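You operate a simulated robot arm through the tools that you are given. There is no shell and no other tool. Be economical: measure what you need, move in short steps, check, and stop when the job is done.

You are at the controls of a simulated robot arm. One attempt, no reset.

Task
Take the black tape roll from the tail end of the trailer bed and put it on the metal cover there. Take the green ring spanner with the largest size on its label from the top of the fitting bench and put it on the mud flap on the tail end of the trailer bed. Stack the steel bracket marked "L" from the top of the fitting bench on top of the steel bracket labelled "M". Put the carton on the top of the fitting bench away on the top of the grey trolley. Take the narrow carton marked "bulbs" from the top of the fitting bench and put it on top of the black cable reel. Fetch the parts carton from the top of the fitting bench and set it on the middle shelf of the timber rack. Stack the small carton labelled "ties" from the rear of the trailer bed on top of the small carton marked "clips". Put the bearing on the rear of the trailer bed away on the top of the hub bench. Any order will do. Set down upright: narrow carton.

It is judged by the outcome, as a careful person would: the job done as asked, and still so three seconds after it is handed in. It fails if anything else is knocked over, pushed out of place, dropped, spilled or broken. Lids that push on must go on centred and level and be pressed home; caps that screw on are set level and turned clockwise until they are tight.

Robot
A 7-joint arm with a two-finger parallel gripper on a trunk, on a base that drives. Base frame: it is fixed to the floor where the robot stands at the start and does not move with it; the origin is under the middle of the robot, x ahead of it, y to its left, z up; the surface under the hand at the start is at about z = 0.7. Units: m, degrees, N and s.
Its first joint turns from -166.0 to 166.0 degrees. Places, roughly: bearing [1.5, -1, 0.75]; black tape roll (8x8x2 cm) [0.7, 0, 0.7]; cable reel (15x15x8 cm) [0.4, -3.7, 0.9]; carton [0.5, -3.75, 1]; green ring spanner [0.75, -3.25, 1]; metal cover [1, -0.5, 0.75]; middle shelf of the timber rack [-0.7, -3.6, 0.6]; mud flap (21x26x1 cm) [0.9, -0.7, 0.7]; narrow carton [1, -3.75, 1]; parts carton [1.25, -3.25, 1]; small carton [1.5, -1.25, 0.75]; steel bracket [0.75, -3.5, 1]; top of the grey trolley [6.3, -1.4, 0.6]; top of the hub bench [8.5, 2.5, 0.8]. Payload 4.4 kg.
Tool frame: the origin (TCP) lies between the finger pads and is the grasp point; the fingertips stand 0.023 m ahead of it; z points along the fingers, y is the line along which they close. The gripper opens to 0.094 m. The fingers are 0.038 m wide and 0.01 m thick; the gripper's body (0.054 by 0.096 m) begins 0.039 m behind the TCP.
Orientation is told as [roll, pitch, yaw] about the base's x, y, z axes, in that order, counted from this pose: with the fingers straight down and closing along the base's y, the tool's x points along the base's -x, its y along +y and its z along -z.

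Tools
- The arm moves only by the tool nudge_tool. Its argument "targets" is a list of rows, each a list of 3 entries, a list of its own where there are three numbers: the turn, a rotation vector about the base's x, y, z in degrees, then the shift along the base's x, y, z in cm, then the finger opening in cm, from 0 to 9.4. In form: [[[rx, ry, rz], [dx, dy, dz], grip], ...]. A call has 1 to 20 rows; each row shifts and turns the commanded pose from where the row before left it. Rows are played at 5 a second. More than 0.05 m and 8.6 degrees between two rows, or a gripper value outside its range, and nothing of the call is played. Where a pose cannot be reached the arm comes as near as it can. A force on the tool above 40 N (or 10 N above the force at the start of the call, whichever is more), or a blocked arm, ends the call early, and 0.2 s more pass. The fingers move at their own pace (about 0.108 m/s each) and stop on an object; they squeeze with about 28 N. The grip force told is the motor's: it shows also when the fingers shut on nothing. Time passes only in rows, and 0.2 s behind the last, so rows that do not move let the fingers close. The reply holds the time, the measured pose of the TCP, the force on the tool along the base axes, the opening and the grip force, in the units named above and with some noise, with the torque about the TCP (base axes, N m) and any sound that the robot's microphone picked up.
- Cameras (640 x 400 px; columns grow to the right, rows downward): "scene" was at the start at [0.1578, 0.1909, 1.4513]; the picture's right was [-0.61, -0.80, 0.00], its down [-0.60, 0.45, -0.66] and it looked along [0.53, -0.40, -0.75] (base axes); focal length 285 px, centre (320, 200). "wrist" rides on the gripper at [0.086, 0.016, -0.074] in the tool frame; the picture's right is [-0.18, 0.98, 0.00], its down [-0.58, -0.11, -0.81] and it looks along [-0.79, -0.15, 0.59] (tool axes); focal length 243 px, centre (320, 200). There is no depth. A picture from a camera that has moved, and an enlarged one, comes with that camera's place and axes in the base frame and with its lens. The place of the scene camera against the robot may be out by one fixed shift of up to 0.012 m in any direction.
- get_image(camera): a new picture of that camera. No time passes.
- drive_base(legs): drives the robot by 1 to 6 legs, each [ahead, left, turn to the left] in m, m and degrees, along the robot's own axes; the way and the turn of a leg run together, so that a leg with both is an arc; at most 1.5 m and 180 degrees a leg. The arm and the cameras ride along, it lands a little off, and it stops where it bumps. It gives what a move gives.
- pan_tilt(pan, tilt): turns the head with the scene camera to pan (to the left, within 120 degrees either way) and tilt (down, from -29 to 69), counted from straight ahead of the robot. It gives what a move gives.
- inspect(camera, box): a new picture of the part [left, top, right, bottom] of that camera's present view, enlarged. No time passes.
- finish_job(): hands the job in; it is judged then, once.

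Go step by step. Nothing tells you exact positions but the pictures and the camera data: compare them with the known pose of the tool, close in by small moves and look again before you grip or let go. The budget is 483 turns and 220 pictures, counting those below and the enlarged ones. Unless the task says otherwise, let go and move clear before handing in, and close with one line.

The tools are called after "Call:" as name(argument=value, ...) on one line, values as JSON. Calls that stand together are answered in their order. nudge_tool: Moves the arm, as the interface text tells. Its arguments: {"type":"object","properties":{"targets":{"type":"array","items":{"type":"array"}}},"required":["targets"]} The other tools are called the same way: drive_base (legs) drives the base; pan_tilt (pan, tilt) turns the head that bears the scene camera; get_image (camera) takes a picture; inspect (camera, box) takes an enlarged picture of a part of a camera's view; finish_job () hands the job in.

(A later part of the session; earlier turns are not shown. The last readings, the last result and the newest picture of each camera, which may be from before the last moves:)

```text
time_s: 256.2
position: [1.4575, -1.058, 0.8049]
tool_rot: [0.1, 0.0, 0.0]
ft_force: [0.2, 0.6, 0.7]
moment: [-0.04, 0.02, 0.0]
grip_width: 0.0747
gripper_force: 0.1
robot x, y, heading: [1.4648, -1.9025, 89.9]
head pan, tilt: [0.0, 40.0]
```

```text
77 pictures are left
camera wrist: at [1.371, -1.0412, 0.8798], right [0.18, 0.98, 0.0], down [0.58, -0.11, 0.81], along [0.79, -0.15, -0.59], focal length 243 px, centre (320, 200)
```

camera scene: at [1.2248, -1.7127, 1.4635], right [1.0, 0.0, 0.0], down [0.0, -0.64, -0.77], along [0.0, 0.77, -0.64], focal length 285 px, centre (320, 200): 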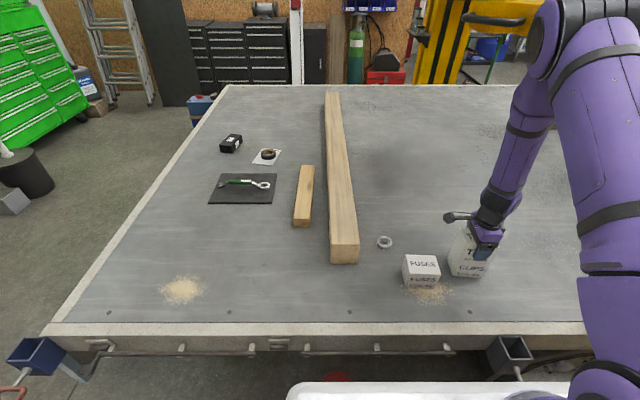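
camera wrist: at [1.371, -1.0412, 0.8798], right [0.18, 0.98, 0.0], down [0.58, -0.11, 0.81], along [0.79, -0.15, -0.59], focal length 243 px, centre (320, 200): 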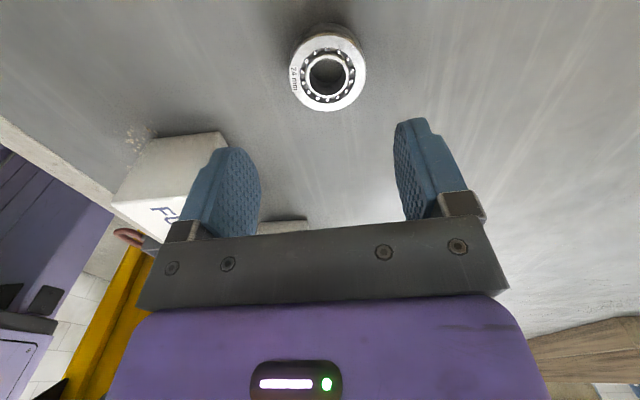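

Call:
nudge_tool(targets=[[[0, 0, 0], [-0.6, 0.6, -3], 7.5], [[0, 0, 0], [0, 0, -3], 7.5], [[0, 0, 0], [0, 0, -1.6], 7.5], [[0, 0, 0], [0, 0, 0], 7.5]])

Call:
get_image(camera="wrist")

```text
time_s: 257.1
position: [1.4539, -1.0505, 0.734]
tool_rot: [0.3, 0.0, 0.0]
ft_force: [4.9, -4.5, 12.1]
moment: [0.35, 1.51, 0.34]
grip_width: 0.0749
gripper_force: 0.1
robot x, y, heading: [1.4697, -1.9025, 90.0]
head pan, tilt: [0.0, 40.0]
stopped in row 4: the force on the tool passed its limit at 42 N (the readings are from after the stop); the commanded pose is now the measured one
```

```text
76 pictures are left
camera wrist: at [1.3662, -1.0345, 0.8089], right [0.18, 0.98, 0.01], down [0.58, -0.11, 0.8], along [0.79, -0.14, -0.59], focal length 243 px, centre (320, 200)
```

wrist: 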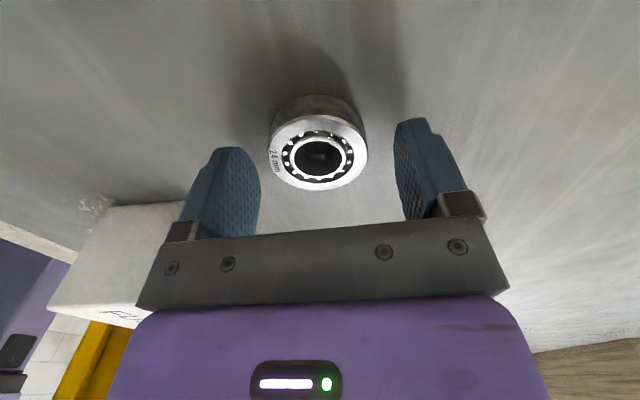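

The wrist camera touched the timber's top (moment arm ~12 cm). Rise, check, and turn the hand -90° so the camera points to +y.

Call:
nudge_tool(targets=[[[0, 0, 0], [0, 0, 3], 7.5], [[0, 0, 0], [0, 0, 4], 7.5], [[0, 0, -8.5], [0, 0, 0], 7.5], [[0, 0, -8.5], [0, 0, 0], 7.5], [[0, 0, -8.5], [0, 0, 0], 7.5], [[0, 0, -8.5], [0, 0, 0], 7.5], [[0, 0, -8.5], [0, 0, 0], 7.5], [[0, 0, -8.5], [0, 0, 0], 7.5], [[0, 0, -8.5], [0, 0, 0], 7.5], [[0, 0, -8.5], [0, 0, 0], 7.5], [[0, 0, -8.5], [0, 0, 0], 7.5], [[0, 0, -8.5], [0, 0, 0], 7.5], [[0, 0, -5], [0, 0, 0], 7.5]])

Call:
get_image(camera="wrist")

Call:
get_image(camera="scene")

```text
time_s: 259.9
position: [1.4516, -1.051, 0.8026]
tool_rot: [0.2, 0.1, -90.0]
ft_force: [-0.8, 0.6, 0.3]
moment: [-0.02, -0.01, 0.02]
grip_width: 0.0751
gripper_force: 0.2
robot x, y, heading: [1.4662, -1.8991, 89.9]
head pan, tilt: [0.0, 40.0]
```

```text
75 pictures are left
camera wrist: at [1.4677, -0.9641, 0.8779], right [0.98, -0.18, 0.0], down [-0.11, -0.58, 0.8], along [-0.15, -0.79, -0.59], focal length 243 px, centre (320, 200)
```

wrist: 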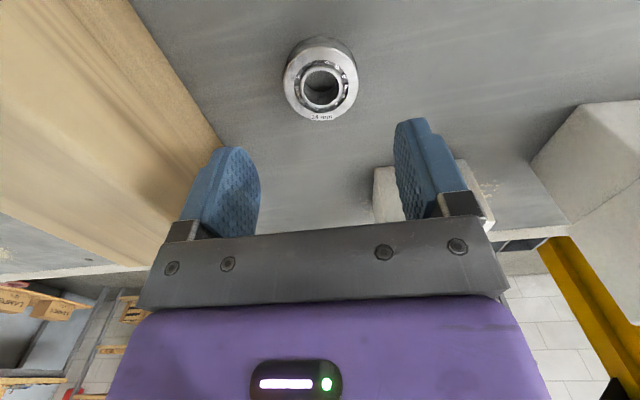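

```text
74 pictures are left
camera scene: at [1.2252, -1.7119, 1.4634], right [1.0, 0.0, 0.0], down [0.0, -0.64, -0.77], along [0.0, 0.77, -0.64], focal length 285 px, centre (320, 200)
```

scene: 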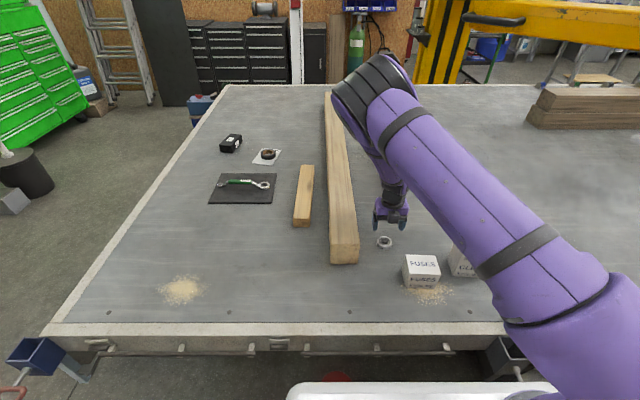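

Timber unmoved. Bearing centred under the hand; descend and grip.

Call:
nudge_tool(targets=[[[0, 0, 0], [0, 0, -3], 7.5], [[0, 0, 0], [0, 0, -3], 7.5], [[0, 0, 0], [0, 0, -1.4], 7.5], [[0, 0, 0], [0, 0, 0], 5.5], [[0, 0, 0], [0, 0, 0], 3.5], [[0, 0, 0], [0, 0, 0], 3.5], [[0, 0, 0], [0, 0, 0], 3.5]])

Call:
get_image(camera="wrist")

```text
time_s: 261.5
position: [1.4524, -1.0504, 0.7275]
tool_rot: [0.2, 0.1, -89.9]
ft_force: [-1.0, 0.5, 0.5]
moment: [0.0, 0.02, -0.02]
grip_width: 0.0523
gripper_force: 27.9
robot x, y, heading: [1.4667, -1.8967, 90.0]
head pan, tilt: [0.0, 40.0]
```

```text
73 pictures are left
camera wrist: at [1.4679, -0.9638, 0.8034], right [0.98, -0.18, 0.0], down [-0.11, -0.58, 0.8], along [-0.14, -0.79, -0.59], focal length 243 px, centre (320, 200)
```

wrist: 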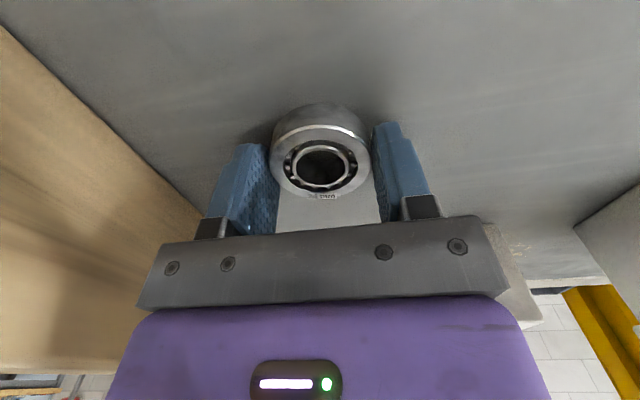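

Gripped. Lift, retract, back away from the trailer and look down the aisle toward +x.

Call:
nudge_tool(targets=[[[0, 0, 0], [0, 0, 4], 3.5], [[0, 0, 0], [0, 0, 4.5], 3.5], [[0, 0, 0], [0, 0, 4.5], 3.5], [[0, 0, 0], [0, 0, 4.5], 3.5], [[0, 0, 0], [0, 0, 4.5], 3.5], [[0, 0, 0], [0, 0, 4.5], 3.5], [[0, 0, 0], [0, -4.5, 0], 3.5], [[0, 0, 0], [0, -4.5, 0], 3.5], [[0, 0, 0], [0, -4.5, 0], 3.5], [[0, 0, 0], [0, -4.5, 0], 3.5]])

Call:
drive_base(legs=[[-0.35, 0, 0]])

Call:
pan_tilt(pan=-90, tilt=15)

Call:
get_image(camera="scene")

```text
time_s: 263.7
position: [1.4521, -1.2326, 0.9941]
tool_rot: [0.3, 0.1, -89.9]
ft_force: [0.1, 0.4, -1.8]
moment: [-0.04, -0.04, 0.02]
grip_width: 0.0521
gripper_force: 27.9
robot x, y, heading: [1.4641, -1.9042, 90.3]
head pan, tilt: [0.0, 40.0]
```

```text
time_s: 266.0
position: [1.4526, -1.582, 0.9936]
tool_rot: [0.3, 0.1, -90.0]
ft_force: [0.2, -0.1, -1.3]
moment: [0.0, 0.02, 0.03]
grip_width: 0.0523
gripper_force: 28.4
robot x, y, heading: [1.4648, -2.2463, 89.8]
head pan, tilt: [0.0, 40.0]
```

```text
time_s: 267.6
position: [1.453, -1.5813, 0.9941]
tool_rot: [0.4, 0.1, -89.9]
ft_force: [-0.2, 0.5, -1.8]
moment: [0.04, 0.04, 0.01]
grip_width: 0.0523
gripper_force: 28.4
robot x, y, heading: [1.4647, -2.2535, 90.0]
head pan, tilt: [-90.0, 15.0]
```

```text
72 pictures are left
camera scene: at [1.3188, -2.147, 1.503], right [0.0, -1.0, 0.0], down [-0.26, 0.0, -0.97], along [0.97, 0.0, -0.26], focal length 285 px, centre (320, 200)
```

scene: 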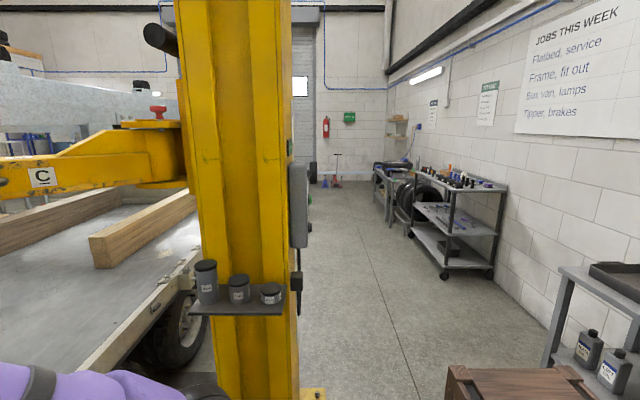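

Aisle is free between the post foot (y≈-2.19) and the wall benches (y≈-3.15). Back a bit, turn to face +x, shift to y≈-2.68 and drive ahead.

Call:
drive_base(legs=[[-0.13, 0, 0], [0, 0, -90], [0, -0.28, 0], [1.5, 0, 0], [1.4, 0, 0]])

Call:
pan_tilt(pan=20, tilt=12)

Call:
get_image(camera="scene")

```text
time_s: 271.3
position: [1.99, -1.9673, 0.9943]
tool_rot: [-0.9, -0.4, -142.8]
ft_force: [-1.4, 1.1, -1.7]
moment: [0.02, 0.03, 0.02]
grip_width: 0.0521
gripper_force: 28.4
robot x, y, heading: [1.4674, -2.3804, 36.0]
head pan, tilt: [-90.0, 15.0]
stopped in leg 2: the force on the tool passed its limit at 125 N (the readings are from after the stop); the commanded pose is now the measured one
```

```text
time_s: 273.1
position: [1.9892, -1.9678, 0.9944]
tool_rot: [-0.9, -0.4, -142.8]
ft_force: [-2.4, 0.4, -1.9]
moment: [0.02, 0.06, -0.05]
grip_width: 0.0518
gripper_force: 27.8
robot x, y, heading: [1.4661, -2.3786, 36.5]
head pan, tilt: [20.0, 12.0]
```

```text
71 pictures are left
camera scene: at [1.4546, -2.0503, 1.5078], right [0.83, -0.56, 0.0], down [-0.12, -0.17, -0.98], along [0.55, 0.81, -0.21], focal length 285 px, centre (320, 200)
```

scene: 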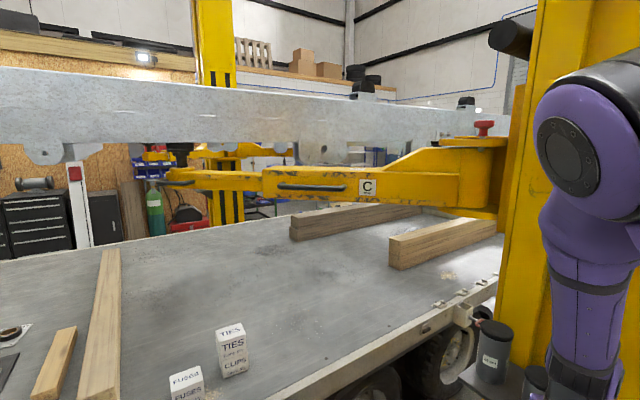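

The hand touched the post during the turn. Turn back a little and look at the post's shelf for damage.

Call:
drive_base(legs=[[0, 0, 35]])

Call:
pan_tilt(pan=-60, tilt=25)

Call:
get_image(camera="scene")

Call:
get_image(camera="wrist")

```text
time_s: 275.2
position: [1.6538, -1.7391, 0.9939]
tool_rot: [-0.8, -0.4, -107.5]
ft_force: [0.2, -0.2, -1.4]
moment: [0.01, -0.01, -0.01]
grip_width: 0.0518
gripper_force: 28.0
robot x, y, heading: [1.4623, -2.3803, 71.6]
head pan, tilt: [20.0, 12.0]
```

```text
time_s: 276.8
position: [1.6537, -1.739, 0.9949]
tool_rot: [-0.7, -0.5, -107.4]
ft_force: [0.1, -0.1, -2.3]
moment: [0.0, -0.01, 0.02]
grip_width: 0.0518
gripper_force: 27.5
robot x, y, heading: [1.4636, -2.3767, 71.4]
head pan, tilt: [-60.0, 25.0]
```

```text
70 pictures are left
camera scene: at [1.3594, -2.1888, 1.4867], right [0.2, -0.98, 0.0], down [-0.41, -0.09, -0.91], along [0.89, 0.18, -0.42], focal length 285 px, centre (320, 200)
```

scene: 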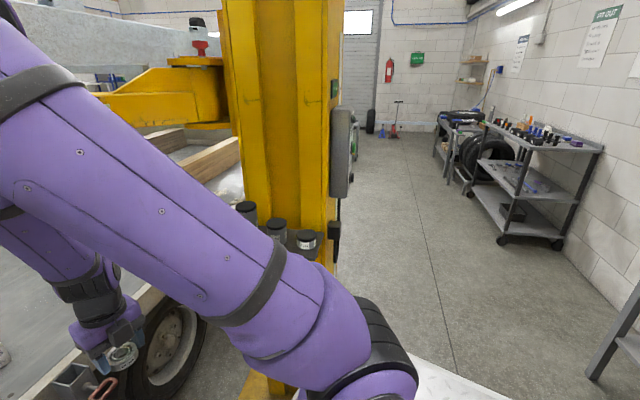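

```text
69 pictures are left
camera wrist: at [1.6957, -1.6611, 1.0683], right [0.88, -0.47, -0.01], down [-0.27, -0.52, 0.81], along [-0.39, -0.71, -0.58], focal length 243 px, centre (320, 200)
```

wrist: 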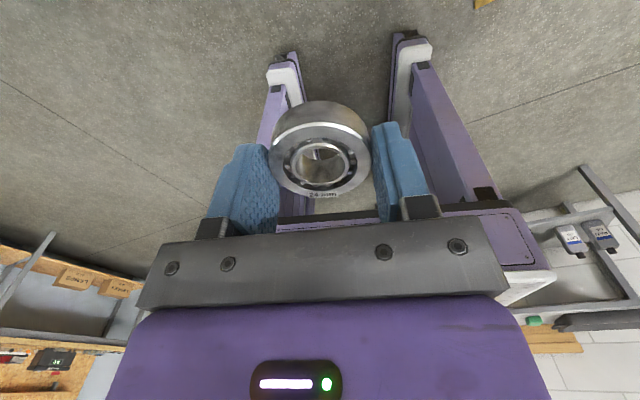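

Nothing was disturbed and the bearing is still held. I'll strafe toward -x first, then turn clear of the post and drive down the aisle.

Call:
drive_base(legs=[[0, 0, 18.5], [0, 0.65, 0], [0, 0, -90], [0, -0.3, 0], [1.5, 0, 0], [1.5, 0, 0]])

Call:
pan_tilt(pan=30, tilt=12)

Call:
get_image(camera="scene")

```text
time_s: 300.7
position: [4.4573, -2.7432, 0.9943]
tool_rot: [-0.7, -0.4, 179.3]
ft_force: [-0.9, 0.9, -2.1]
moment: [-0.01, -0.03, -0.02]
grip_width: 0.0503
gripper_force: 28.3
robot x, y, heading: [3.7905, -2.7476, -1.7]
head pan, tilt: [-60.0, 25.0]
```

```text
time_s: 302.4
position: [4.457, -2.7436, 0.9931]
tool_rot: [-0.8, -0.4, 179.3]
ft_force: [0.2, -0.5, -1.8]
moment: [0.01, 0.01, -0.02]
grip_width: 0.0502
gripper_force: 28.1
robot x, y, heading: [3.7921, -2.7503, -1.7]
head pan, tilt: [30.0, 12.0]
```

```text
68 pictures are left
camera scene: at [3.9738, -2.467, 1.5078], right [0.47, -0.88, 0.0], down [-0.18, -0.1, -0.98], along [0.86, 0.46, -0.21], focal length 285 px, centre (320, 200)
```

scene: 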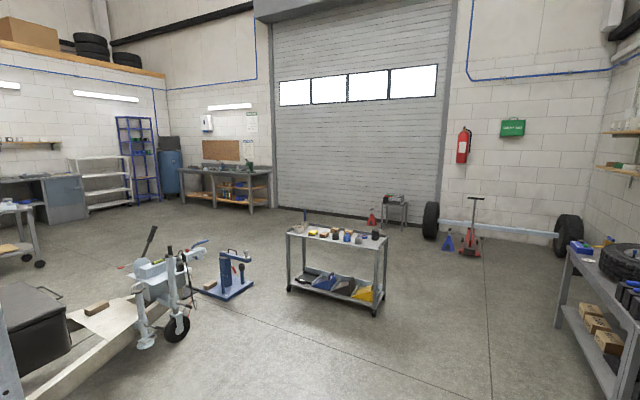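

I can see the trolley (≈(6.3,-1.4)) and the hub bench in the far corner. Drive past the trolley along y≈-2.7, then strafe toward the hub bench.

Call:
drive_base(legs=[[1.5, 0, 1.7], [1.5, 0, 0], [0.5, 0, 0], [0, 1.5, 0], [0, 1.5, 0], [0, 1, 0]])

Call:
pan_tilt(pan=20, tilt=25)

Call:
get_image(camera="scene")

```text
time_s: 319.3
position: [7.9231, -2.7314, 0.9945]
tool_rot: [-0.8, -0.4, -178.4]
ft_force: [0.0, 0.2, -2.1]
moment: [0.01, -0.01, -0.01]
grip_width: 0.0503
gripper_force: 28.8
robot x, y, heading: [7.2562, -2.7612, 0.5]
head pan, tilt: [30.0, 12.0]
stopped in leg 3: the robot was blocked; the commanded pose is now the measured one
```

```text
time_s: 320.0
position: [7.9225, -2.7312, 0.9951]
tool_rot: [-0.7, -0.4, -178.4]
ft_force: [0.3, 0.1, -1.7]
moment: [-0.02, 0.01, 0.0]
grip_width: 0.0503
gripper_force: 27.9
robot x, y, heading: [7.2514, -2.7604, 0.5]
head pan, tilt: [20.0, 25.0]
```

```text
67 pictures are left
camera scene: at [7.4351, -2.489, 1.4868], right [0.35, -0.94, 0.0], down [-0.4, -0.15, -0.91], along [0.85, 0.32, -0.42], focal length 285 px, centre (320, 200)
```

scene: 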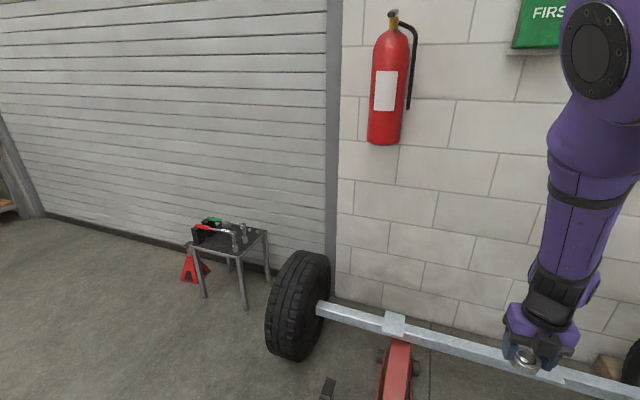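

Blocked by something low ahead (the floor jack/axle). Back off and look.

Call:
drive_base(legs=[[-0.25, 0, 0]])

Call:
pan_tilt(pan=-5, tilt=40)

Call:
get_image(camera="scene")

```text
time_s: 321.9
position: [7.6692, -2.7321, 0.9943]
tool_rot: [-0.7, -0.4, -178.3]
ft_force: [0.3, -0.7, -1.3]
moment: [-0.01, 0.0, 0.0]
grip_width: 0.0505
gripper_force: 27.8
robot x, y, heading: [6.9989, -2.76, 0.2]
head pan, tilt: [20.0, 25.0]
```

```text
time_s: 322.8
position: [7.6696, -2.7322, 0.9946]
tool_rot: [-0.8, -0.4, -178.3]
ft_force: [0.4, -0.3, -1.2]
moment: [0.01, 0.0, 0.0]
grip_width: 0.0501
gripper_force: 28.1
robot x, y, heading: [7.0023, -2.7609, 0.8]
head pan, tilt: [-5.0, 40.0]
```

```text
66 pictures are left
camera scene: at [7.1811, -2.5303, 1.4635], right [-0.08, -1.0, 0.0], down [-0.64, 0.05, -0.77], along [0.76, -0.06, -0.64], focal length 285 px, centre (320, 200)
```

scene: 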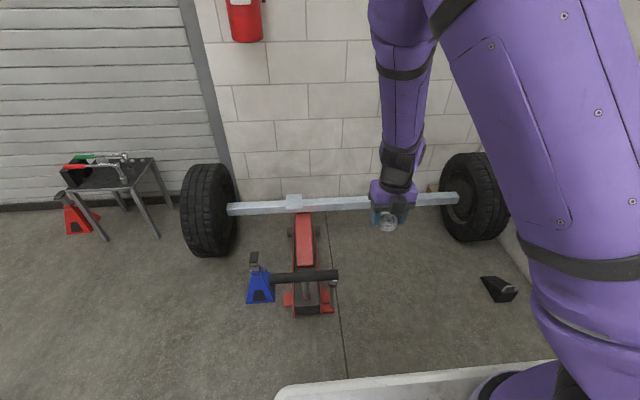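

Call:
inspect(camera="scene", box=[230, 190, 360, 330])

```text
2.86 times, centred on (295, 260) of scene
camera zoom: at [7.1811, -2.5303, 1.4635], right [-0.08, -1.0, 0.0], down [-0.64, 0.05, -0.77], along [0.76, -0.06, -0.64], focal length 815 px, centre (391, 29)
```

zoom: 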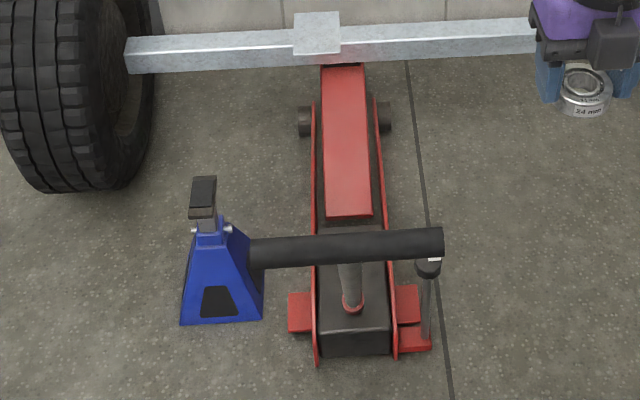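

The jack handle simply leans toward me; it stands as before. Strafe left clear of it, then forward a little and continue strafing to the hub bench.

Call:
drive_base(legs=[[0, 0.7, -0.5], [0.4, 0, 0], [0, 1.5, 0], [0, 1.5, 0], [0, 0.8, 0]])

Call:
pan_tilt(pan=15, tilt=30)

Call:
get_image(camera="scene")

```text
time_s: 346.6
position: [8.0992, 1.7446, 0.9932]
tool_rot: [-0.8, -0.4, -180.0]
ft_force: [-0.2, 0.0, -2.0]
moment: [0.0, 0.02, 0.0]
grip_width: 0.0501
gripper_force: 28.1
robot x, y, heading: [7.4335, 1.7375, -1.2]
head pan, tilt: [-5.0, 40.0]
```

```text
time_s: 347.4
position: [8.1012, 1.7459, 0.9947]
tool_rot: [-0.8, -0.5, -180.0]
ft_force: [0.2, 0.5, -1.8]
moment: [-0.02, 0.03, -0.02]
grip_width: 0.0501
gripper_force: 27.8
robot x, y, heading: [7.432, 1.7339, -0.9]
head pan, tilt: [15.0, 30.0]
```

```text
64 pictures are left
camera scene: at [7.6201, 1.9924, 1.4787], right [0.24, -0.97, 0.0], down [-0.49, -0.12, -0.87], along [0.84, 0.21, -0.5], focal length 285 px, centre (320, 200)
```

scene: 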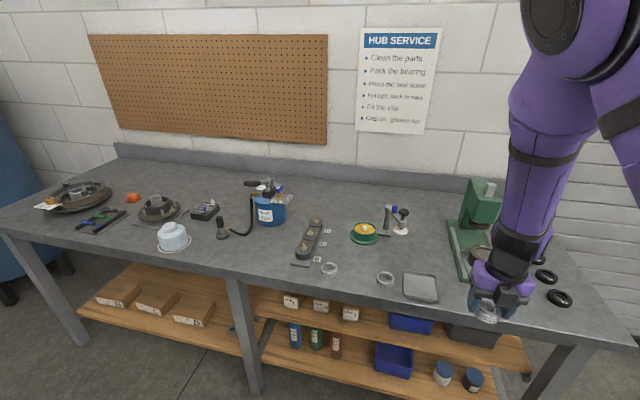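

Hub bench in view. Free spot at ≈(8.31,2.37) between the other bearings and the grease gun. Strafe left 0.6 and reach over it.

Call:
drive_base(legs=[[0, 0.62, 1]])

Call:
nudge_tool(targets=[[[0, 0, 0], [4.2, 0, 0], 3.5], [[0, 0, 0], [4.2, 0, 0], 3.5], [[0, 0, 0], [4.2, 0, -2], 3.5], [[0, 0, 0], [4.2, 0, -2], 3.5], [[0, 0, 0], [4.2, 0, -2], 3.5], [[0, 0, 0], [0, 0, 0], 3.5]])

Call:
get_image(camera="scene")

Call:
get_image(camera="wrist")

```text
time_s: 350.9
position: [8.1084, 2.3784, 0.9938]
tool_rot: [-0.8, -0.4, -179.4]
ft_force: [-0.5, 0.1, -1.4]
moment: [-0.02, -0.02, 0.0]
grip_width: 0.0502
gripper_force: 28.1
robot x, y, heading: [7.4353, 2.36, -0.2]
head pan, tilt: [15.0, 30.0]
```

```text
time_s: 352.4
position: [8.3163, 2.3794, 0.9337]
tool_rot: [-0.7, -0.4, -179.4]
ft_force: [0.0, -1.0, -0.7]
moment: [0.0, 0.0, 0.03]
grip_width: 0.0504
gripper_force: 27.8
robot x, y, heading: [7.4404, 2.3592, -0.3]
head pan, tilt: [15.0, 30.0]
```

```text
63 pictures are left
camera scene: at [7.6253, 2.6201, 1.4788], right [0.25, -0.97, 0.0], down [-0.48, -0.13, -0.87], along [0.84, 0.22, -0.5], focal length 285 px, centre (320, 200)
```

scene: 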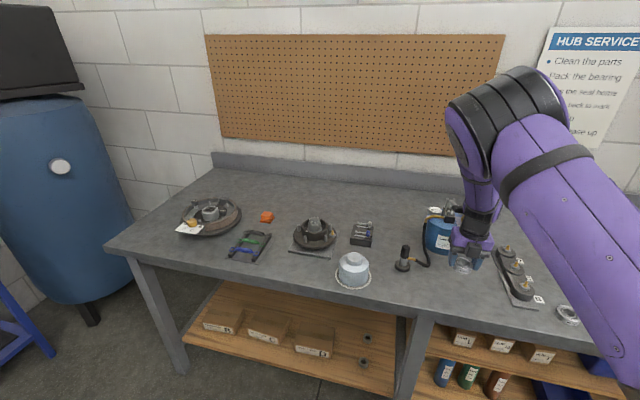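

```text
62 pictures are left
camera wrist: at [8.4044, 2.3642, 1.0072], right [-0.17, -0.98, -0.01], down [-0.58, 0.09, 0.81], along [-0.8, 0.15, -0.58], focal length 243 px, centre (320, 200)
```

wrist: 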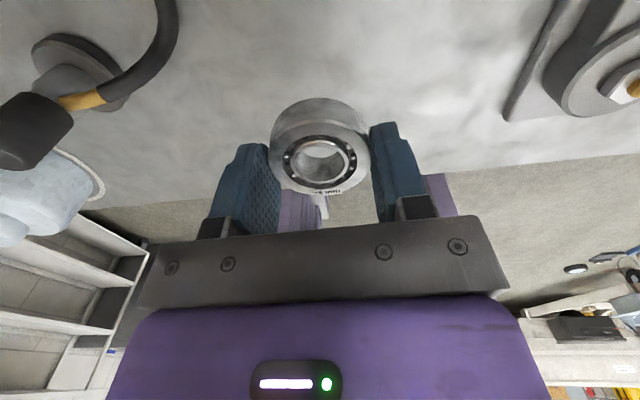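

Call:
nudge_tool(targets=[[[0, 0, 0], [0, 0, -3], 3.5], [[0, 0, 0], [0, 0, -3], 3.5], [[0, 0, 0], [0, 0, -1], 3.5], [[0, 0, 0], [0, 0, -0.5], 3.5], [[0, 0, 0], [0, 0, 0], 3.5]])

Call:
get_image(camera="wrist")

Call:
inspect(camera="scene", box=[380, 190, 520, 310])

```text
time_s: 353.4
position: [8.3098, 2.3807, 0.8637]
tool_rot: [-0.8, -0.7, -179.2]
ft_force: [14.0, 0.8, 43.0]
moment: [-1.3, -0.96, 0.66]
grip_width: 0.0503
gripper_force: 27.7
robot x, y, heading: [7.4384, 2.3594, -0.6]
head pan, tilt: [15.0, 30.0]
stopped in row 5: the force on the tool passed its limit at 46 N (the readings are from after the stop); the commanded pose is now the measured one
```

```text
61 pictures are left
camera wrist: at [8.3964, 2.3646, 0.9373], right [-0.17, -0.99, -0.01], down [-0.57, 0.09, 0.81], along [-0.8, 0.15, -0.58], focal length 243 px, centre (320, 200)
```

wrist: 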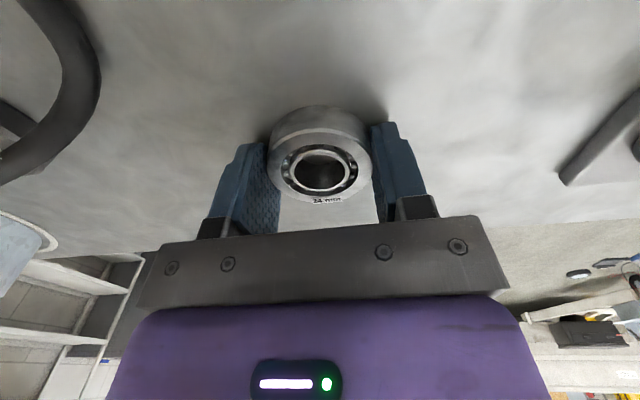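

```text
3.33 times, centred on (450, 250) of scene
camera zoom: at [7.6176, 2.6207, 1.4795], right [0.25, -0.97, 0.0], down [-0.48, -0.13, -0.87], along [0.84, 0.22, -0.5], focal length 951 px, centre (-113, 33)
```

zoom: 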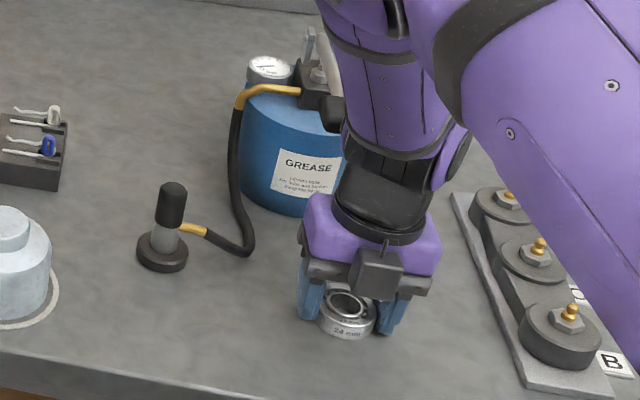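

Contact with the bench. Ease up 1.5 mm, release and rise.

Call:
nudge_tool(targets=[[[0, 0, 0], [0, 0, 0.1], 3.5], [[0, 0, 0], [0, 0, 0], 5.8], [[0, 0, 0], [0, 0, 0], 7.5], [[0, 0, 0], [0, 0, 0], 7.5], [[0, 0, 0], [0, 0, 2], 7.5], [[0, 0, 0], [0, 0, 4], 7.5], [[0, 0, 0], [0, 0, 4], 7.5], [[0, 0, 0], [-3, 0, 3], 7.5], [[0, 0, 0], [-4, 0, 2], 7.5], [[0, 0, 0], [-4.5, 0, 0], 7.5], [[0, 0, 0], [-4.5, 0, 0], 7.5], [[0, 0, 0], [-4.5, 0, 0], 7.5]])

Call:
inspect(camera="scene", box=[340, 170, 580, 340])

```text
time_s: 354.1
position: [8.3074, 2.3807, 0.8646]
tool_rot: [-1.2, -0.8, -179.4]
ft_force: [-2.9, 31.2, 38.8]
moment: [-0.68, -0.68, 0.44]
grip_width: 0.0608
gripper_force: 0.1
robot x, y, heading: [7.4389, 2.3628, -0.5]
head pan, tilt: [15.0, 30.0]
stopped in row 3: the force on the tool passed its limit at 64 N (the readings are from after the stop); the commanded pose is now the measured one
```

```text
2.35 times, centred on (460, 255) of scene
camera zoom: at [7.6182, 2.6203, 1.4794], right [0.25, -0.97, 0.0], down [-0.48, -0.13, -0.87], along [0.84, 0.22, -0.5], focal length 671 px, centre (-9, 71)
```

zoom: 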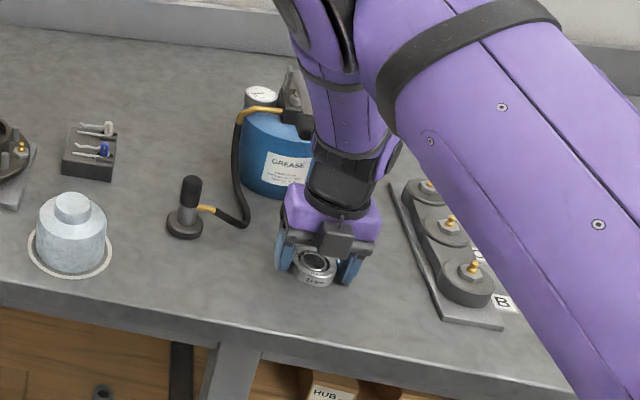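

A fingertip is pressing the bench; rise first, then open fully.

Call:
nudge_tool(targets=[[[0, 0, 0], [0, 0, 0.4], 6.1], [[0, 0, 0], [0, 0, 0], 6.5], [[0, 0, 0], [0, 0, 0], 7.5], [[0, 0, 0], [0, 0, 1], 7.5], [[0, 0, 0], [0, 0, 3], 7.5], [[0, 0, 0], [0, 0, 4], 7.5], [[0, 0, 0], [0, 0, 4], 7.5], [[0, 0, 0], [-3, 0, 3], 7.5], [[0, 0, 0], [-4, 0, 2], 7.5], [[0, 0, 0], [-4.5, 0, 0], 7.5], [[0, 0, 0], [-4.5, 0, 0], 7.5], [[0, 0, 0], [-4.5, 0, 0], 7.5]])

Call:
inspect(camera="scene", box=[340, 170, 580, 340])

```text
time_s: 356.7
position: [8.107, 2.3799, 1.0333]
tool_rot: [-1.0, -0.9, -179.3]
ft_force: [0.9, -0.2, 0.3]
moment: [-0.01, 0.04, -0.02]
grip_width: 0.0748
gripper_force: 0.1
robot x, y, heading: [7.4405, 2.3576, -0.3]
head pan, tilt: [15.0, 30.0]
```

```text
2.35 times, centred on (460, 255) of scene
camera zoom: at [7.6241, 2.6206, 1.4787], right [0.25, -0.97, 0.0], down [-0.48, -0.13, -0.87], along [0.84, 0.22, -0.5], focal length 671 px, centre (-9, 71)
```

zoom: 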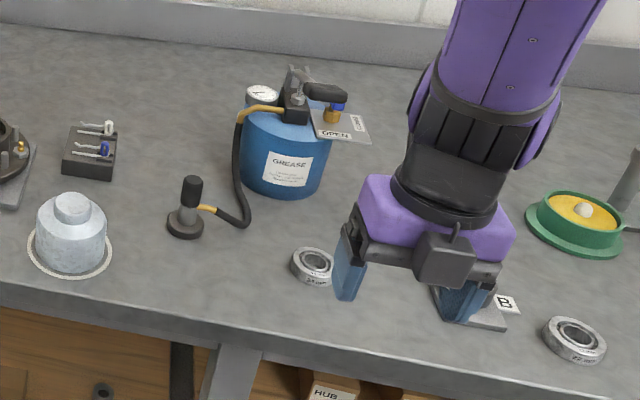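

Bearing is placed on the hub bench. Last job: the small carton from the fitting bench to the trolley. Drive back the way I came.

Call:
drive_base(legs=[[0, -1.5, 0], [0, -1.5, 0], [0, -1.42, 0.3], [-0.44, 0, 0], [0, -0.6, 0]])

```text
time_s: 383.1
position: [7.6434, -2.6493, 1.0332]
tool_rot: [-1.0, -0.9, -179.5]
ft_force: [-0.6, -0.4, 1.3]
moment: [-0.02, 0.01, -0.01]
grip_width: 0.0751
gripper_force: 0.0
robot x, y, heading: [6.9747, -2.67, -0.4]
head pan, tilt: [15.0, 30.0]
```

Look at the trolley top from here to find a free place.

Call:
pan_tilt(pan=115, tilt=40)

Call:
get_image(camera="scene")

Call:
drive_base(legs=[[-1.5, 0, 0], [-1.5, 0, 0]])

```text
time_s: 384.9
position: [7.6435, -2.649, 1.0327]
tool_rot: [-1.0, -0.9, -179.5]
ft_force: [0.4, 0.3, -0.6]
moment: [0.01, 0.0, -0.03]
grip_width: 0.075
gripper_force: 0.1
robot x, y, heading: [6.9786, -2.6696, -0.7]
head pan, tilt: [115.0, 40.0]
```

```text
57 pictures are left
camera scene: at [7.0375, -2.3535, 1.4634], right [0.91, 0.41, 0.0], down [0.27, -0.58, -0.77], along [-0.32, 0.7, -0.64], focal length 285 px, centre (320, 200)
```

scene: 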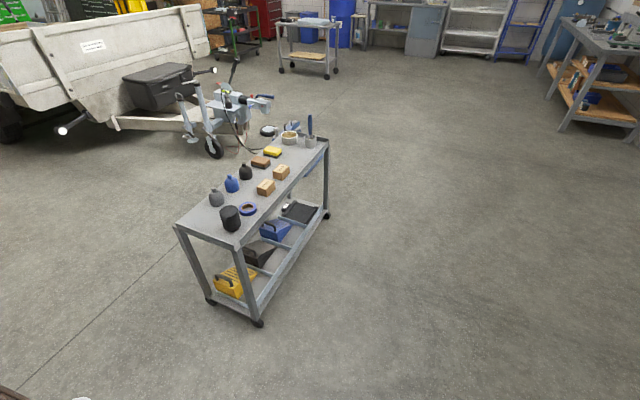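

```text
time_s: 399.1
position: [4.693, -2.5946, 1.0338]
tool_rot: [-1.0, -0.9, 179.0]
ft_force: [0.2, 0.2, 0.1]
moment: [0.03, -0.02, -0.01]
grip_width: 0.0751
gripper_force: 0.0
robot x, y, heading: [4.0222, -2.5943, -2.1]
head pan, tilt: [115.0, 40.0]
```

Call:
drive_base(legs=[[0, -0.1, 2.1], [-1.5, 0, 0], [-1.5, 0, 0]])

```text
time_s: 414.3
position: [1.6984, -2.7162, 1.0348]
tool_rot: [-1.0, -0.9, -176.6]
ft_force: [0.3, -1.1, 0.4]
moment: [-0.02, 0.01, 0.01]
grip_width: 0.075
gripper_force: 0.0
robot x, y, heading: [1.0341, -2.7713, 2.3]
head pan, tilt: [115.0, 40.0]
```

Position for the turn, face the bench, then raise and rotate the hand.

Call:
drive_base(legs=[[0, 0.45, 0], [-0.42, 0, 0], [0, 0, -92.3]])

Call:
nudge_tool(targets=[[[0, 0, 8.5], [0, 0, 3], 9.4], [[0, 0, 8.5], [0, 0, 3], 9.4], [[0, 0, 8.5], [0, 0, 3], 9.4], [[0, 0, 8.5], [0, 0, 0], 9.4], [[0, 0, 8.5], [0, 0, 0], 9.4], [[0, 0, 8.5], [0, 0, 0], 9.4], [[0, 0, 8.5], [0, 0, 0], 9.4], [[0, 0, 8.5], [0, 0, 0], 9.4], [[0, 0, 8.5], [0, 0, 0], 9.4], [[0, 0, 8.5], [0, 0, 0], 9.4], [[0, 0, 4], [0, 0, 0], 9.4]])

Call:
pan_tilt(pan=0, tilt=40)

Call:
get_image(camera="scene")

```text
time_s: 423.1
position: [0.6329, -3.0098, 1.0333]
tool_rot: [-0.9, -1.0, 92.0]
ft_force: [-0.6, -0.3, 0.7]
moment: [0.01, -0.02, -0.03]
grip_width: 0.0749
gripper_force: 0.0
robot x, y, heading: [0.5977, -2.3408, -88.8]
head pan, tilt: [115.0, 40.0]
```

```text
time_s: 425.4
position: [0.6312, -3.0109, 1.1237]
tool_rot: [-1.1, -0.9, -178.9]
ft_force: [-1.0, 0.8, -0.4]
moment: [0.0, 0.01, -0.02]
grip_width: 0.0939
gripper_force: 0.2
robot x, y, heading: [0.5989, -2.339, -89.0]
head pan, tilt: [115.0, 40.0]
```

```text
time_s: 427.4
position: [0.6306, -3.0108, 1.1241]
tool_rot: [-1.1, -0.8, -179.0]
ft_force: [-0.2, 0.9, 0.4]
moment: [-0.01, 0.03, 0.0]
grip_width: 0.0941
gripper_force: 0.1
robot x, y, heading: [0.5932, -2.342, -88.9]
head pan, tilt: [0.0, 40.0]
```

```text
56 pictures are left
camera scene: at [0.829, -2.5197, 1.4634], right [-1.0, -0.02, 0.0], down [-0.01, 0.64, -0.77], along [0.01, -0.77, -0.64], focal length 285 px, centre (320, 200)
```

scene: 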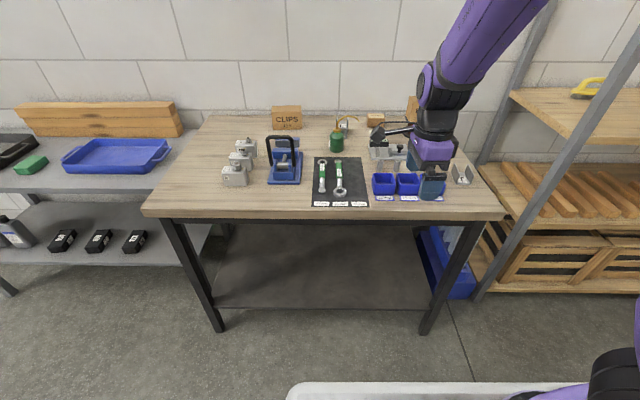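

Drive ahead 0.36 m, then extend over the small carton and look down.

Call:
drive_base(legs=[[0.36, 0, -1]])

Call:
nudge_tool(targets=[[[-1.1, -0.9, 0], [0, -4, 0], 9.4], [[0, 0, 0], [0, -4.5, 0], 9.4], [[0, 0, 0], [0, -4.5, 0], 9.4], [[0, 0, 0], [0, -4.5, 0], 9.4], [[0, 0, 0], [0, -4.5, 0], 9.4], [[0, 0, 0], [0, -4.5, 0], 9.4], [[0, 0, 0], [0, -4.5, 0], 9.4], [[0, 0, 0], [0, 0, 0], 9.4]])

Call:
get_image(camera="wrist")

Call:
inspect(camera="scene", box=[300, 60, 480, 180])

```text
time_s: 429.7
position: [0.618, -3.3664, 1.1239]
tool_rot: [-1.0, -0.9, 179.5]
ft_force: [0.2, 1.1, -0.2]
moment: [-0.04, 0.03, 0.01]
grip_width: 0.0941
gripper_force: 0.1
robot x, y, heading: [0.5965, -2.7011, -90.6]
head pan, tilt: [0.0, 40.0]
```

```text
time_s: 431.5
position: [0.6171, -3.6772, 1.1227]
tool_rot: [0.1, 0.0, 179.7]
ft_force: [-0.2, 0.4, -0.1]
moment: [0.0, -0.01, 0.01]
grip_width: 0.0942
gripper_force: 0.0
robot x, y, heading: [0.5976, -2.695, -90.3]
head pan, tilt: [0.0, 40.0]
```

```text
55 pictures are left
camera wrist: at [0.7039, -3.6918, 1.1975], right [-0.19, -0.98, 0.0], down [-0.58, 0.11, 0.81], along [-0.79, 0.15, -0.59], focal length 243 px, centre (320, 200)
```

wrist: 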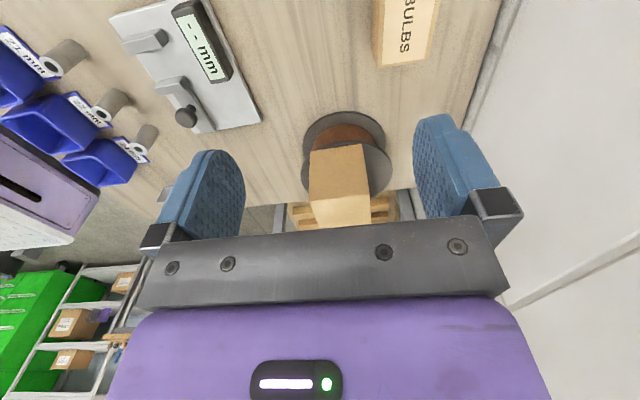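

```text
3.33 times, centred on (390, 120) of scene
camera zoom: at [0.8261, -2.8808, 1.4634], right [-1.0, 0.01, 0.0], down [0.0, 0.64, -0.77], along [-0.01, -0.77, -0.64], focal length 951 px, centre (87, 467)
```

zoom: 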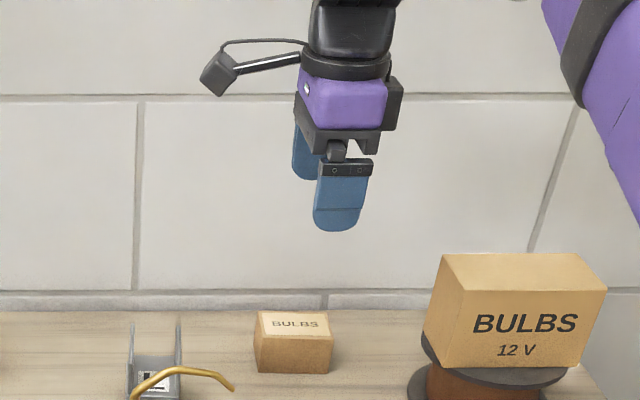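

Carton centre ≈(0.60,-3.757). Move back and lower for a closer look.

Call:
nudge_tool(targets=[[[0, 0, 0], [0, -3.8, -1], 9.4], [[0, 0, 0], [0.3, -3.8, -2], 9.4], [[0, 0, 0], [0, 0, -4.5], 9.4], [[0, 0, 0], [0, 0, -3], 9.4], [[0, 0, 0], [0, 0, 0], 9.4]])

Call:
get_image(camera="wrist")

```text
time_s: 432.7
position: [0.6188, -3.754, 1.0179]
tool_rot: [0.1, 0.0, 179.6]
ft_force: [0.0, 0.6, -0.7]
moment: [-0.01, -0.04, 0.0]
grip_width: 0.0939
gripper_force: 0.1
robot x, y, heading: [0.5972, -2.6972, -90.3]
head pan, tilt: [0.0, 40.0]
```

```text
53 pictures are left
camera wrist: at [0.7056, -3.7693, 1.0932], right [-0.19, -0.98, 0.0], down [-0.58, 0.11, 0.81], along [-0.79, 0.15, -0.59], focal length 243 px, centre (320, 200)
```

wrist: 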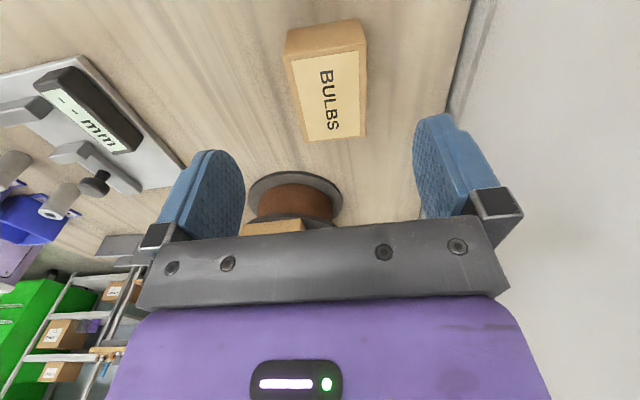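

Carton: centre (0.602,-3.7575), 6.8×5 cm, top z≈0.926. Descend and grip across y.

Call:
nudge_tool(targets=[[[0, 0, 0], [-1.7, -0.35, -2], 7.8], [[0, 0, 0], [0, 0, -3], 7.8], [[0, 0, 0], [0, 0, -3], 7.8], [[0, 0, 0], [0, 0, -2.7], 7.8], [[0, 0, 0], [0, 0, 0], 7.8], [[0, 0, 0], [0, 0, 0], 5.5], [[0, 0, 0], [0, 0, 0], 3.5], [[0, 0, 0], [0, 0, 0], 3.5], [[0, 0, 0], [0, 0, 0], 3.5]])

Call:
get_image(camera="wrist")

```text
time_s: 434.7
position: [0.602, -3.7559, 0.9122]
tool_rot: [0.1, 0.0, 179.6]
ft_force: [-0.2, -0.1, 0.7]
moment: [0.03, 0.09, 0.05]
grip_width: 0.0546
gripper_force: 28.1
robot x, y, heading: [0.5946, -2.6935, -90.3]
head pan, tilt: [0.0, 40.0]
```

```text
52 pictures are left
camera wrist: at [0.689, -3.7719, 0.9857], right [-0.19, -0.98, 0.0], down [-0.58, 0.11, 0.81], along [-0.79, 0.15, -0.59], focal length 243 px, centre (320, 200)
```

wrist: 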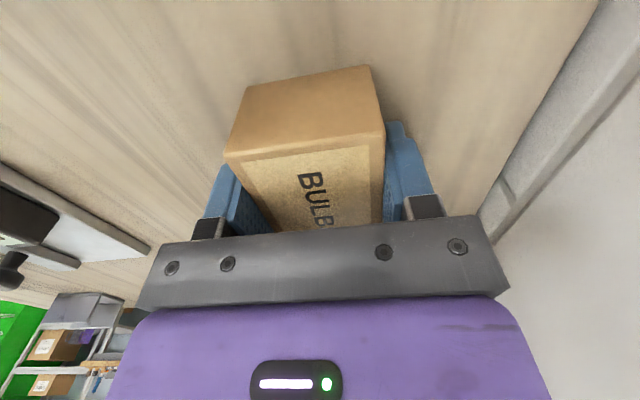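

Gripped. Lift, retract, back off, turn and head down the aisle.

Call:
nudge_tool(targets=[[[0, 0, 0], [0, 0, 3], 3.5], [[0, 0, 0], [0, 0, 4.5], 3.5], [[0, 0, 0], [0, 0, 4.5], 3.5], [[0, 0, 0], [0, 0, 4.5], 3.5], [[0, 0, 0], [0, 0, 4.5], 3.5], [[0, 0, 0], [0, 4.5, 0], 3.5], [[0, 0, 0], [0, 4.5, 0], 3.5], [[0, 0, 0], [0, 4.5, 0], 3.5], [[0, 0, 0], [0, 4.5, 0], 3.5], [[0, 0, 0], [0, 4.5, 0], 3.5], [[0, 0, 0], [0, 4.5, 0], 3.5], [[0, 0, 0], [0, 4.5, 0], 3.5], [[0, 0, 0], [0, 4.5, 0], 3.5], [[0, 0, 0], [0, 4.5, 0], 3.5]])

Call:
drive_base(legs=[[-0.36, 0, 0], [0, 0, 90], [0, -0.36, 0], [1.5, 0, 0], [1.5, 0, 0]])

```text
time_s: 437.7
position: [0.6032, -3.349, 1.1208]
tool_rot: [0.1, 0.0, 179.7]
ft_force: [-0.1, -1.2, -1.1]
moment: [0.02, -0.04, 0.02]
grip_width: 0.0545
gripper_force: 27.6
robot x, y, heading: [0.5946, -2.6947, -90.6]
head pan, tilt: [0.0, 40.0]
```

```text
time_s: 459.7
position: [4.2154, -2.7075, 1.1214]
tool_rot: [0.1, 0.0, -90.8]
ft_force: [0.7, -0.6, -1.1]
moment: [0.01, -0.01, 0.0]
grip_width: 0.0547
gripper_force: 28.0
robot x, y, heading: [3.5612, -2.7103, -0.7]
head pan, tilt: [0.0, 40.0]
```

Call:
drive_base(legs=[[1.5, 0, 0.7], [0, 1.0, 0]])

Call:
pan_tilt(pan=-10, tilt=38)

Call:
get_image(camera="scene")

```text
time_s: 471.8
position: [5.7125, -1.7207, 1.1211]
tool_rot: [0.1, 0.0, -90.3]
ft_force: [0.7, -0.6, -1.3]
moment: [0.01, 0.02, 0.01]
grip_width: 0.0546
gripper_force: 27.6
robot x, y, heading: [5.0615, -1.7256, -0.3]
head pan, tilt: [0.0, 40.0]
```

```text
time_s: 472.6
position: [5.7127, -1.7209, 1.1217]
tool_rot: [0.0, 0.0, -90.2]
ft_force: [-0.7, 0.4, -1.1]
moment: [0.01, 0.0, -0.01]
grip_width: 0.0545
gripper_force: 27.7
robot x, y, heading: [5.0589, -1.7287, -0.1]
head pan, tilt: [-10.0, 38.0]
```

```text
51 pictures are left
camera scene: at [5.2421, -1.5062, 1.4664], right [-0.18, -0.98, 0.0], down [-0.61, 0.11, -0.79], along [0.78, -0.14, -0.62], focal length 285 px, centre (320, 200)
```

scene: 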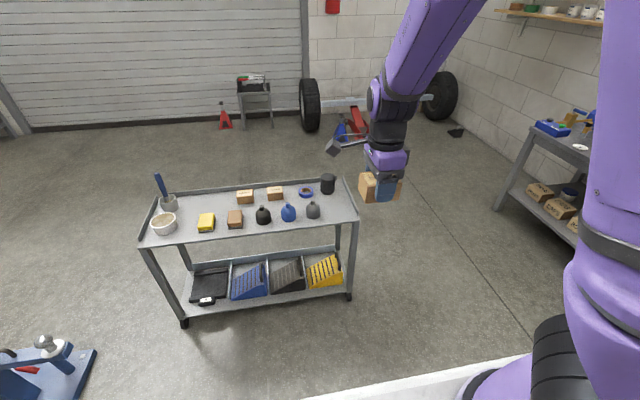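

Call:
inspect(camera="scene", box=[225, 160, 385, 260])

```text
4.00 times, centred on (305, 210) of scene
camera zoom: at [5.2421, -1.5062, 1.4664], right [-0.18, -0.98, 0.0], down [-0.61, 0.11, -0.79], along [0.78, -0.14, -0.62], focal length 1141 px, centre (380, 160)
```

zoom: 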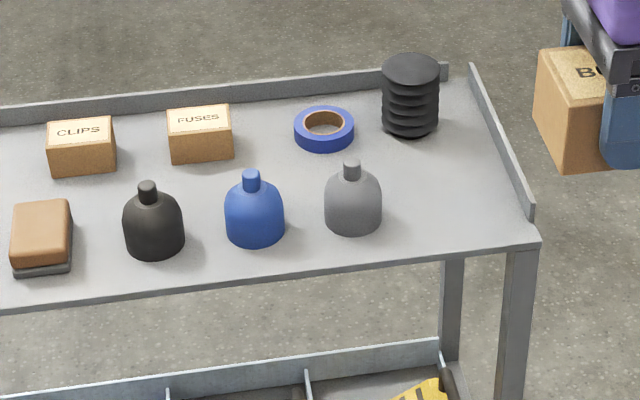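

Good free spot at the trolley's right-front area ≈(6.22,-1.77), beside the grey bottle. Drive 0.3 m closer and turn the hand 180° so its camera is off the bottle.

Call:
drive_base(legs=[[0.3, 0, 0]])

Call:
nudge_tool(targets=[[[0, 0, -8.5], [0, 0, 0], 3.5], [[0, 0, -8.5], [0, 0, 0], 3.5], [[0, 0, -8.5], [0, 0, 0], 3.5], [[0, 0, -8.5], [0, 0, 0], 3.5], [[0, 0, -8.5], [0, 0, 0], 3.5], [[0, 0, -8.5], [0, 0, 0], 3.5], [[0, 0, -8.5], [0, 0, 0], 3.5], [[0, 0, -8.5], [0, 0, 0], 3.5], [[0, 0, -8.5], [0, 0, 0], 3.5], [[0, 0, -8.5], [0, 0, 0], 3.5], [[0, 0, -8.5], [0, 0, 0], 3.5], [[0, 0, -8.5], [0, 0, 0], 3.5], [[0, 0, -8.5], [0, 0, 0], 3.5], [[0, 0, -8.5], [0, 0, 0], 3.5], [[0, 0, -8.5], [0, 0, 0], 3.5], [[0, 0, -8.5], [0, 0, 0], 3.5], [[0, 0, -8.5], [0, 0, 0], 3.5], [[0, 0, -8.5], [0, 0, 0], 3.5], [[0, 0, -8.5], [0, 0, 0], 3.5], [[0, 0, -8.5], [0, 0, 0], 3.5]])

Call:
nudge_tool(targets=[[[0, 0, -8.5], [4, -1, -1], 3.5], [[0, 0, 0], [4, -1, -2], 3.5], [[0, 0, 0], [4, -1, -2], 3.5], [[0, 0, 0], [4, -1, -2], 3.5], [[0, 0, 0], [4, -1, -2], 3.5], [[0, 0, 0], [0, 0, -4.5], 3.5], [[0, 0, 0], [0, 0, -4.5], 3.5], [[0, 0, 0], [0, 0, -4.5], 3.5], [[0, 0, 0], [0, 0, 0], 3.5]])

Call:
get_image(camera="scene")

Call:
get_image(camera="wrist")

```text
time_s: 474.6
position: [6.0077, -1.7173, 1.1214]
tool_rot: [0.1, 0.0, -89.9]
ft_force: [0.0, -0.9, -0.5]
moment: [0.01, 0.04, 0.01]
grip_width: 0.0548
gripper_force: 28.6
robot x, y, heading: [5.3548, -1.73, -0.1]
head pan, tilt: [-10.0, 38.0]
```

```text
time_s: 478.8
position: [6.0094, -1.7176, 1.1217]
tool_rot: [0.1, 0.0, 99.9]
ft_force: [-0.1, 0.4, -0.6]
moment: [0.01, 0.0, 0.01]
grip_width: 0.0546
gripper_force: 28.2
robot x, y, heading: [5.3564, -1.7305, -0.0]
head pan, tilt: [-10.0, 38.0]
```

```text
time_s: 480.8
position: [6.2079, -1.7668, 0.8981]
tool_rot: [0.1, -0.1, 91.6]
ft_force: [0.0, 0.1, -1.5]
moment: [0.01, 0.0, 0.03]
grip_width: 0.0548
gripper_force: 27.9
robot x, y, heading: [5.3543, -1.7262, 0.2]
head pan, tilt: [-10.0, 38.0]
```

```text
49 pictures are left
camera scene: at [5.5363, -1.5056, 1.4664], right [-0.17, -0.99, 0.0], down [-0.61, 0.11, -0.79], along [0.78, -0.14, -0.62], focal length 285 px, centre (320, 200)
```

scene: 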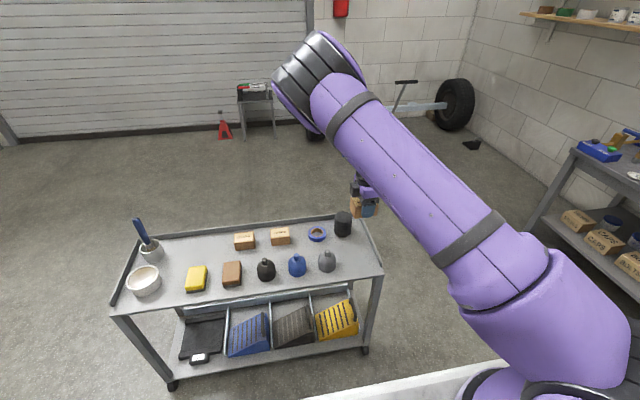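

```text
48 pictures are left
camera wrist: at [6.193, -1.8535, 0.9729], right [-0.99, 0.16, 0.0], down [0.09, 0.58, 0.81], along [0.13, 0.8, -0.59], focal length 243 px, centre (320, 200)
```

wrist: 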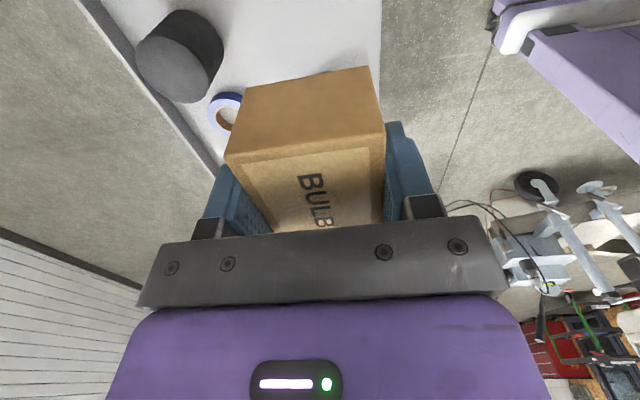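

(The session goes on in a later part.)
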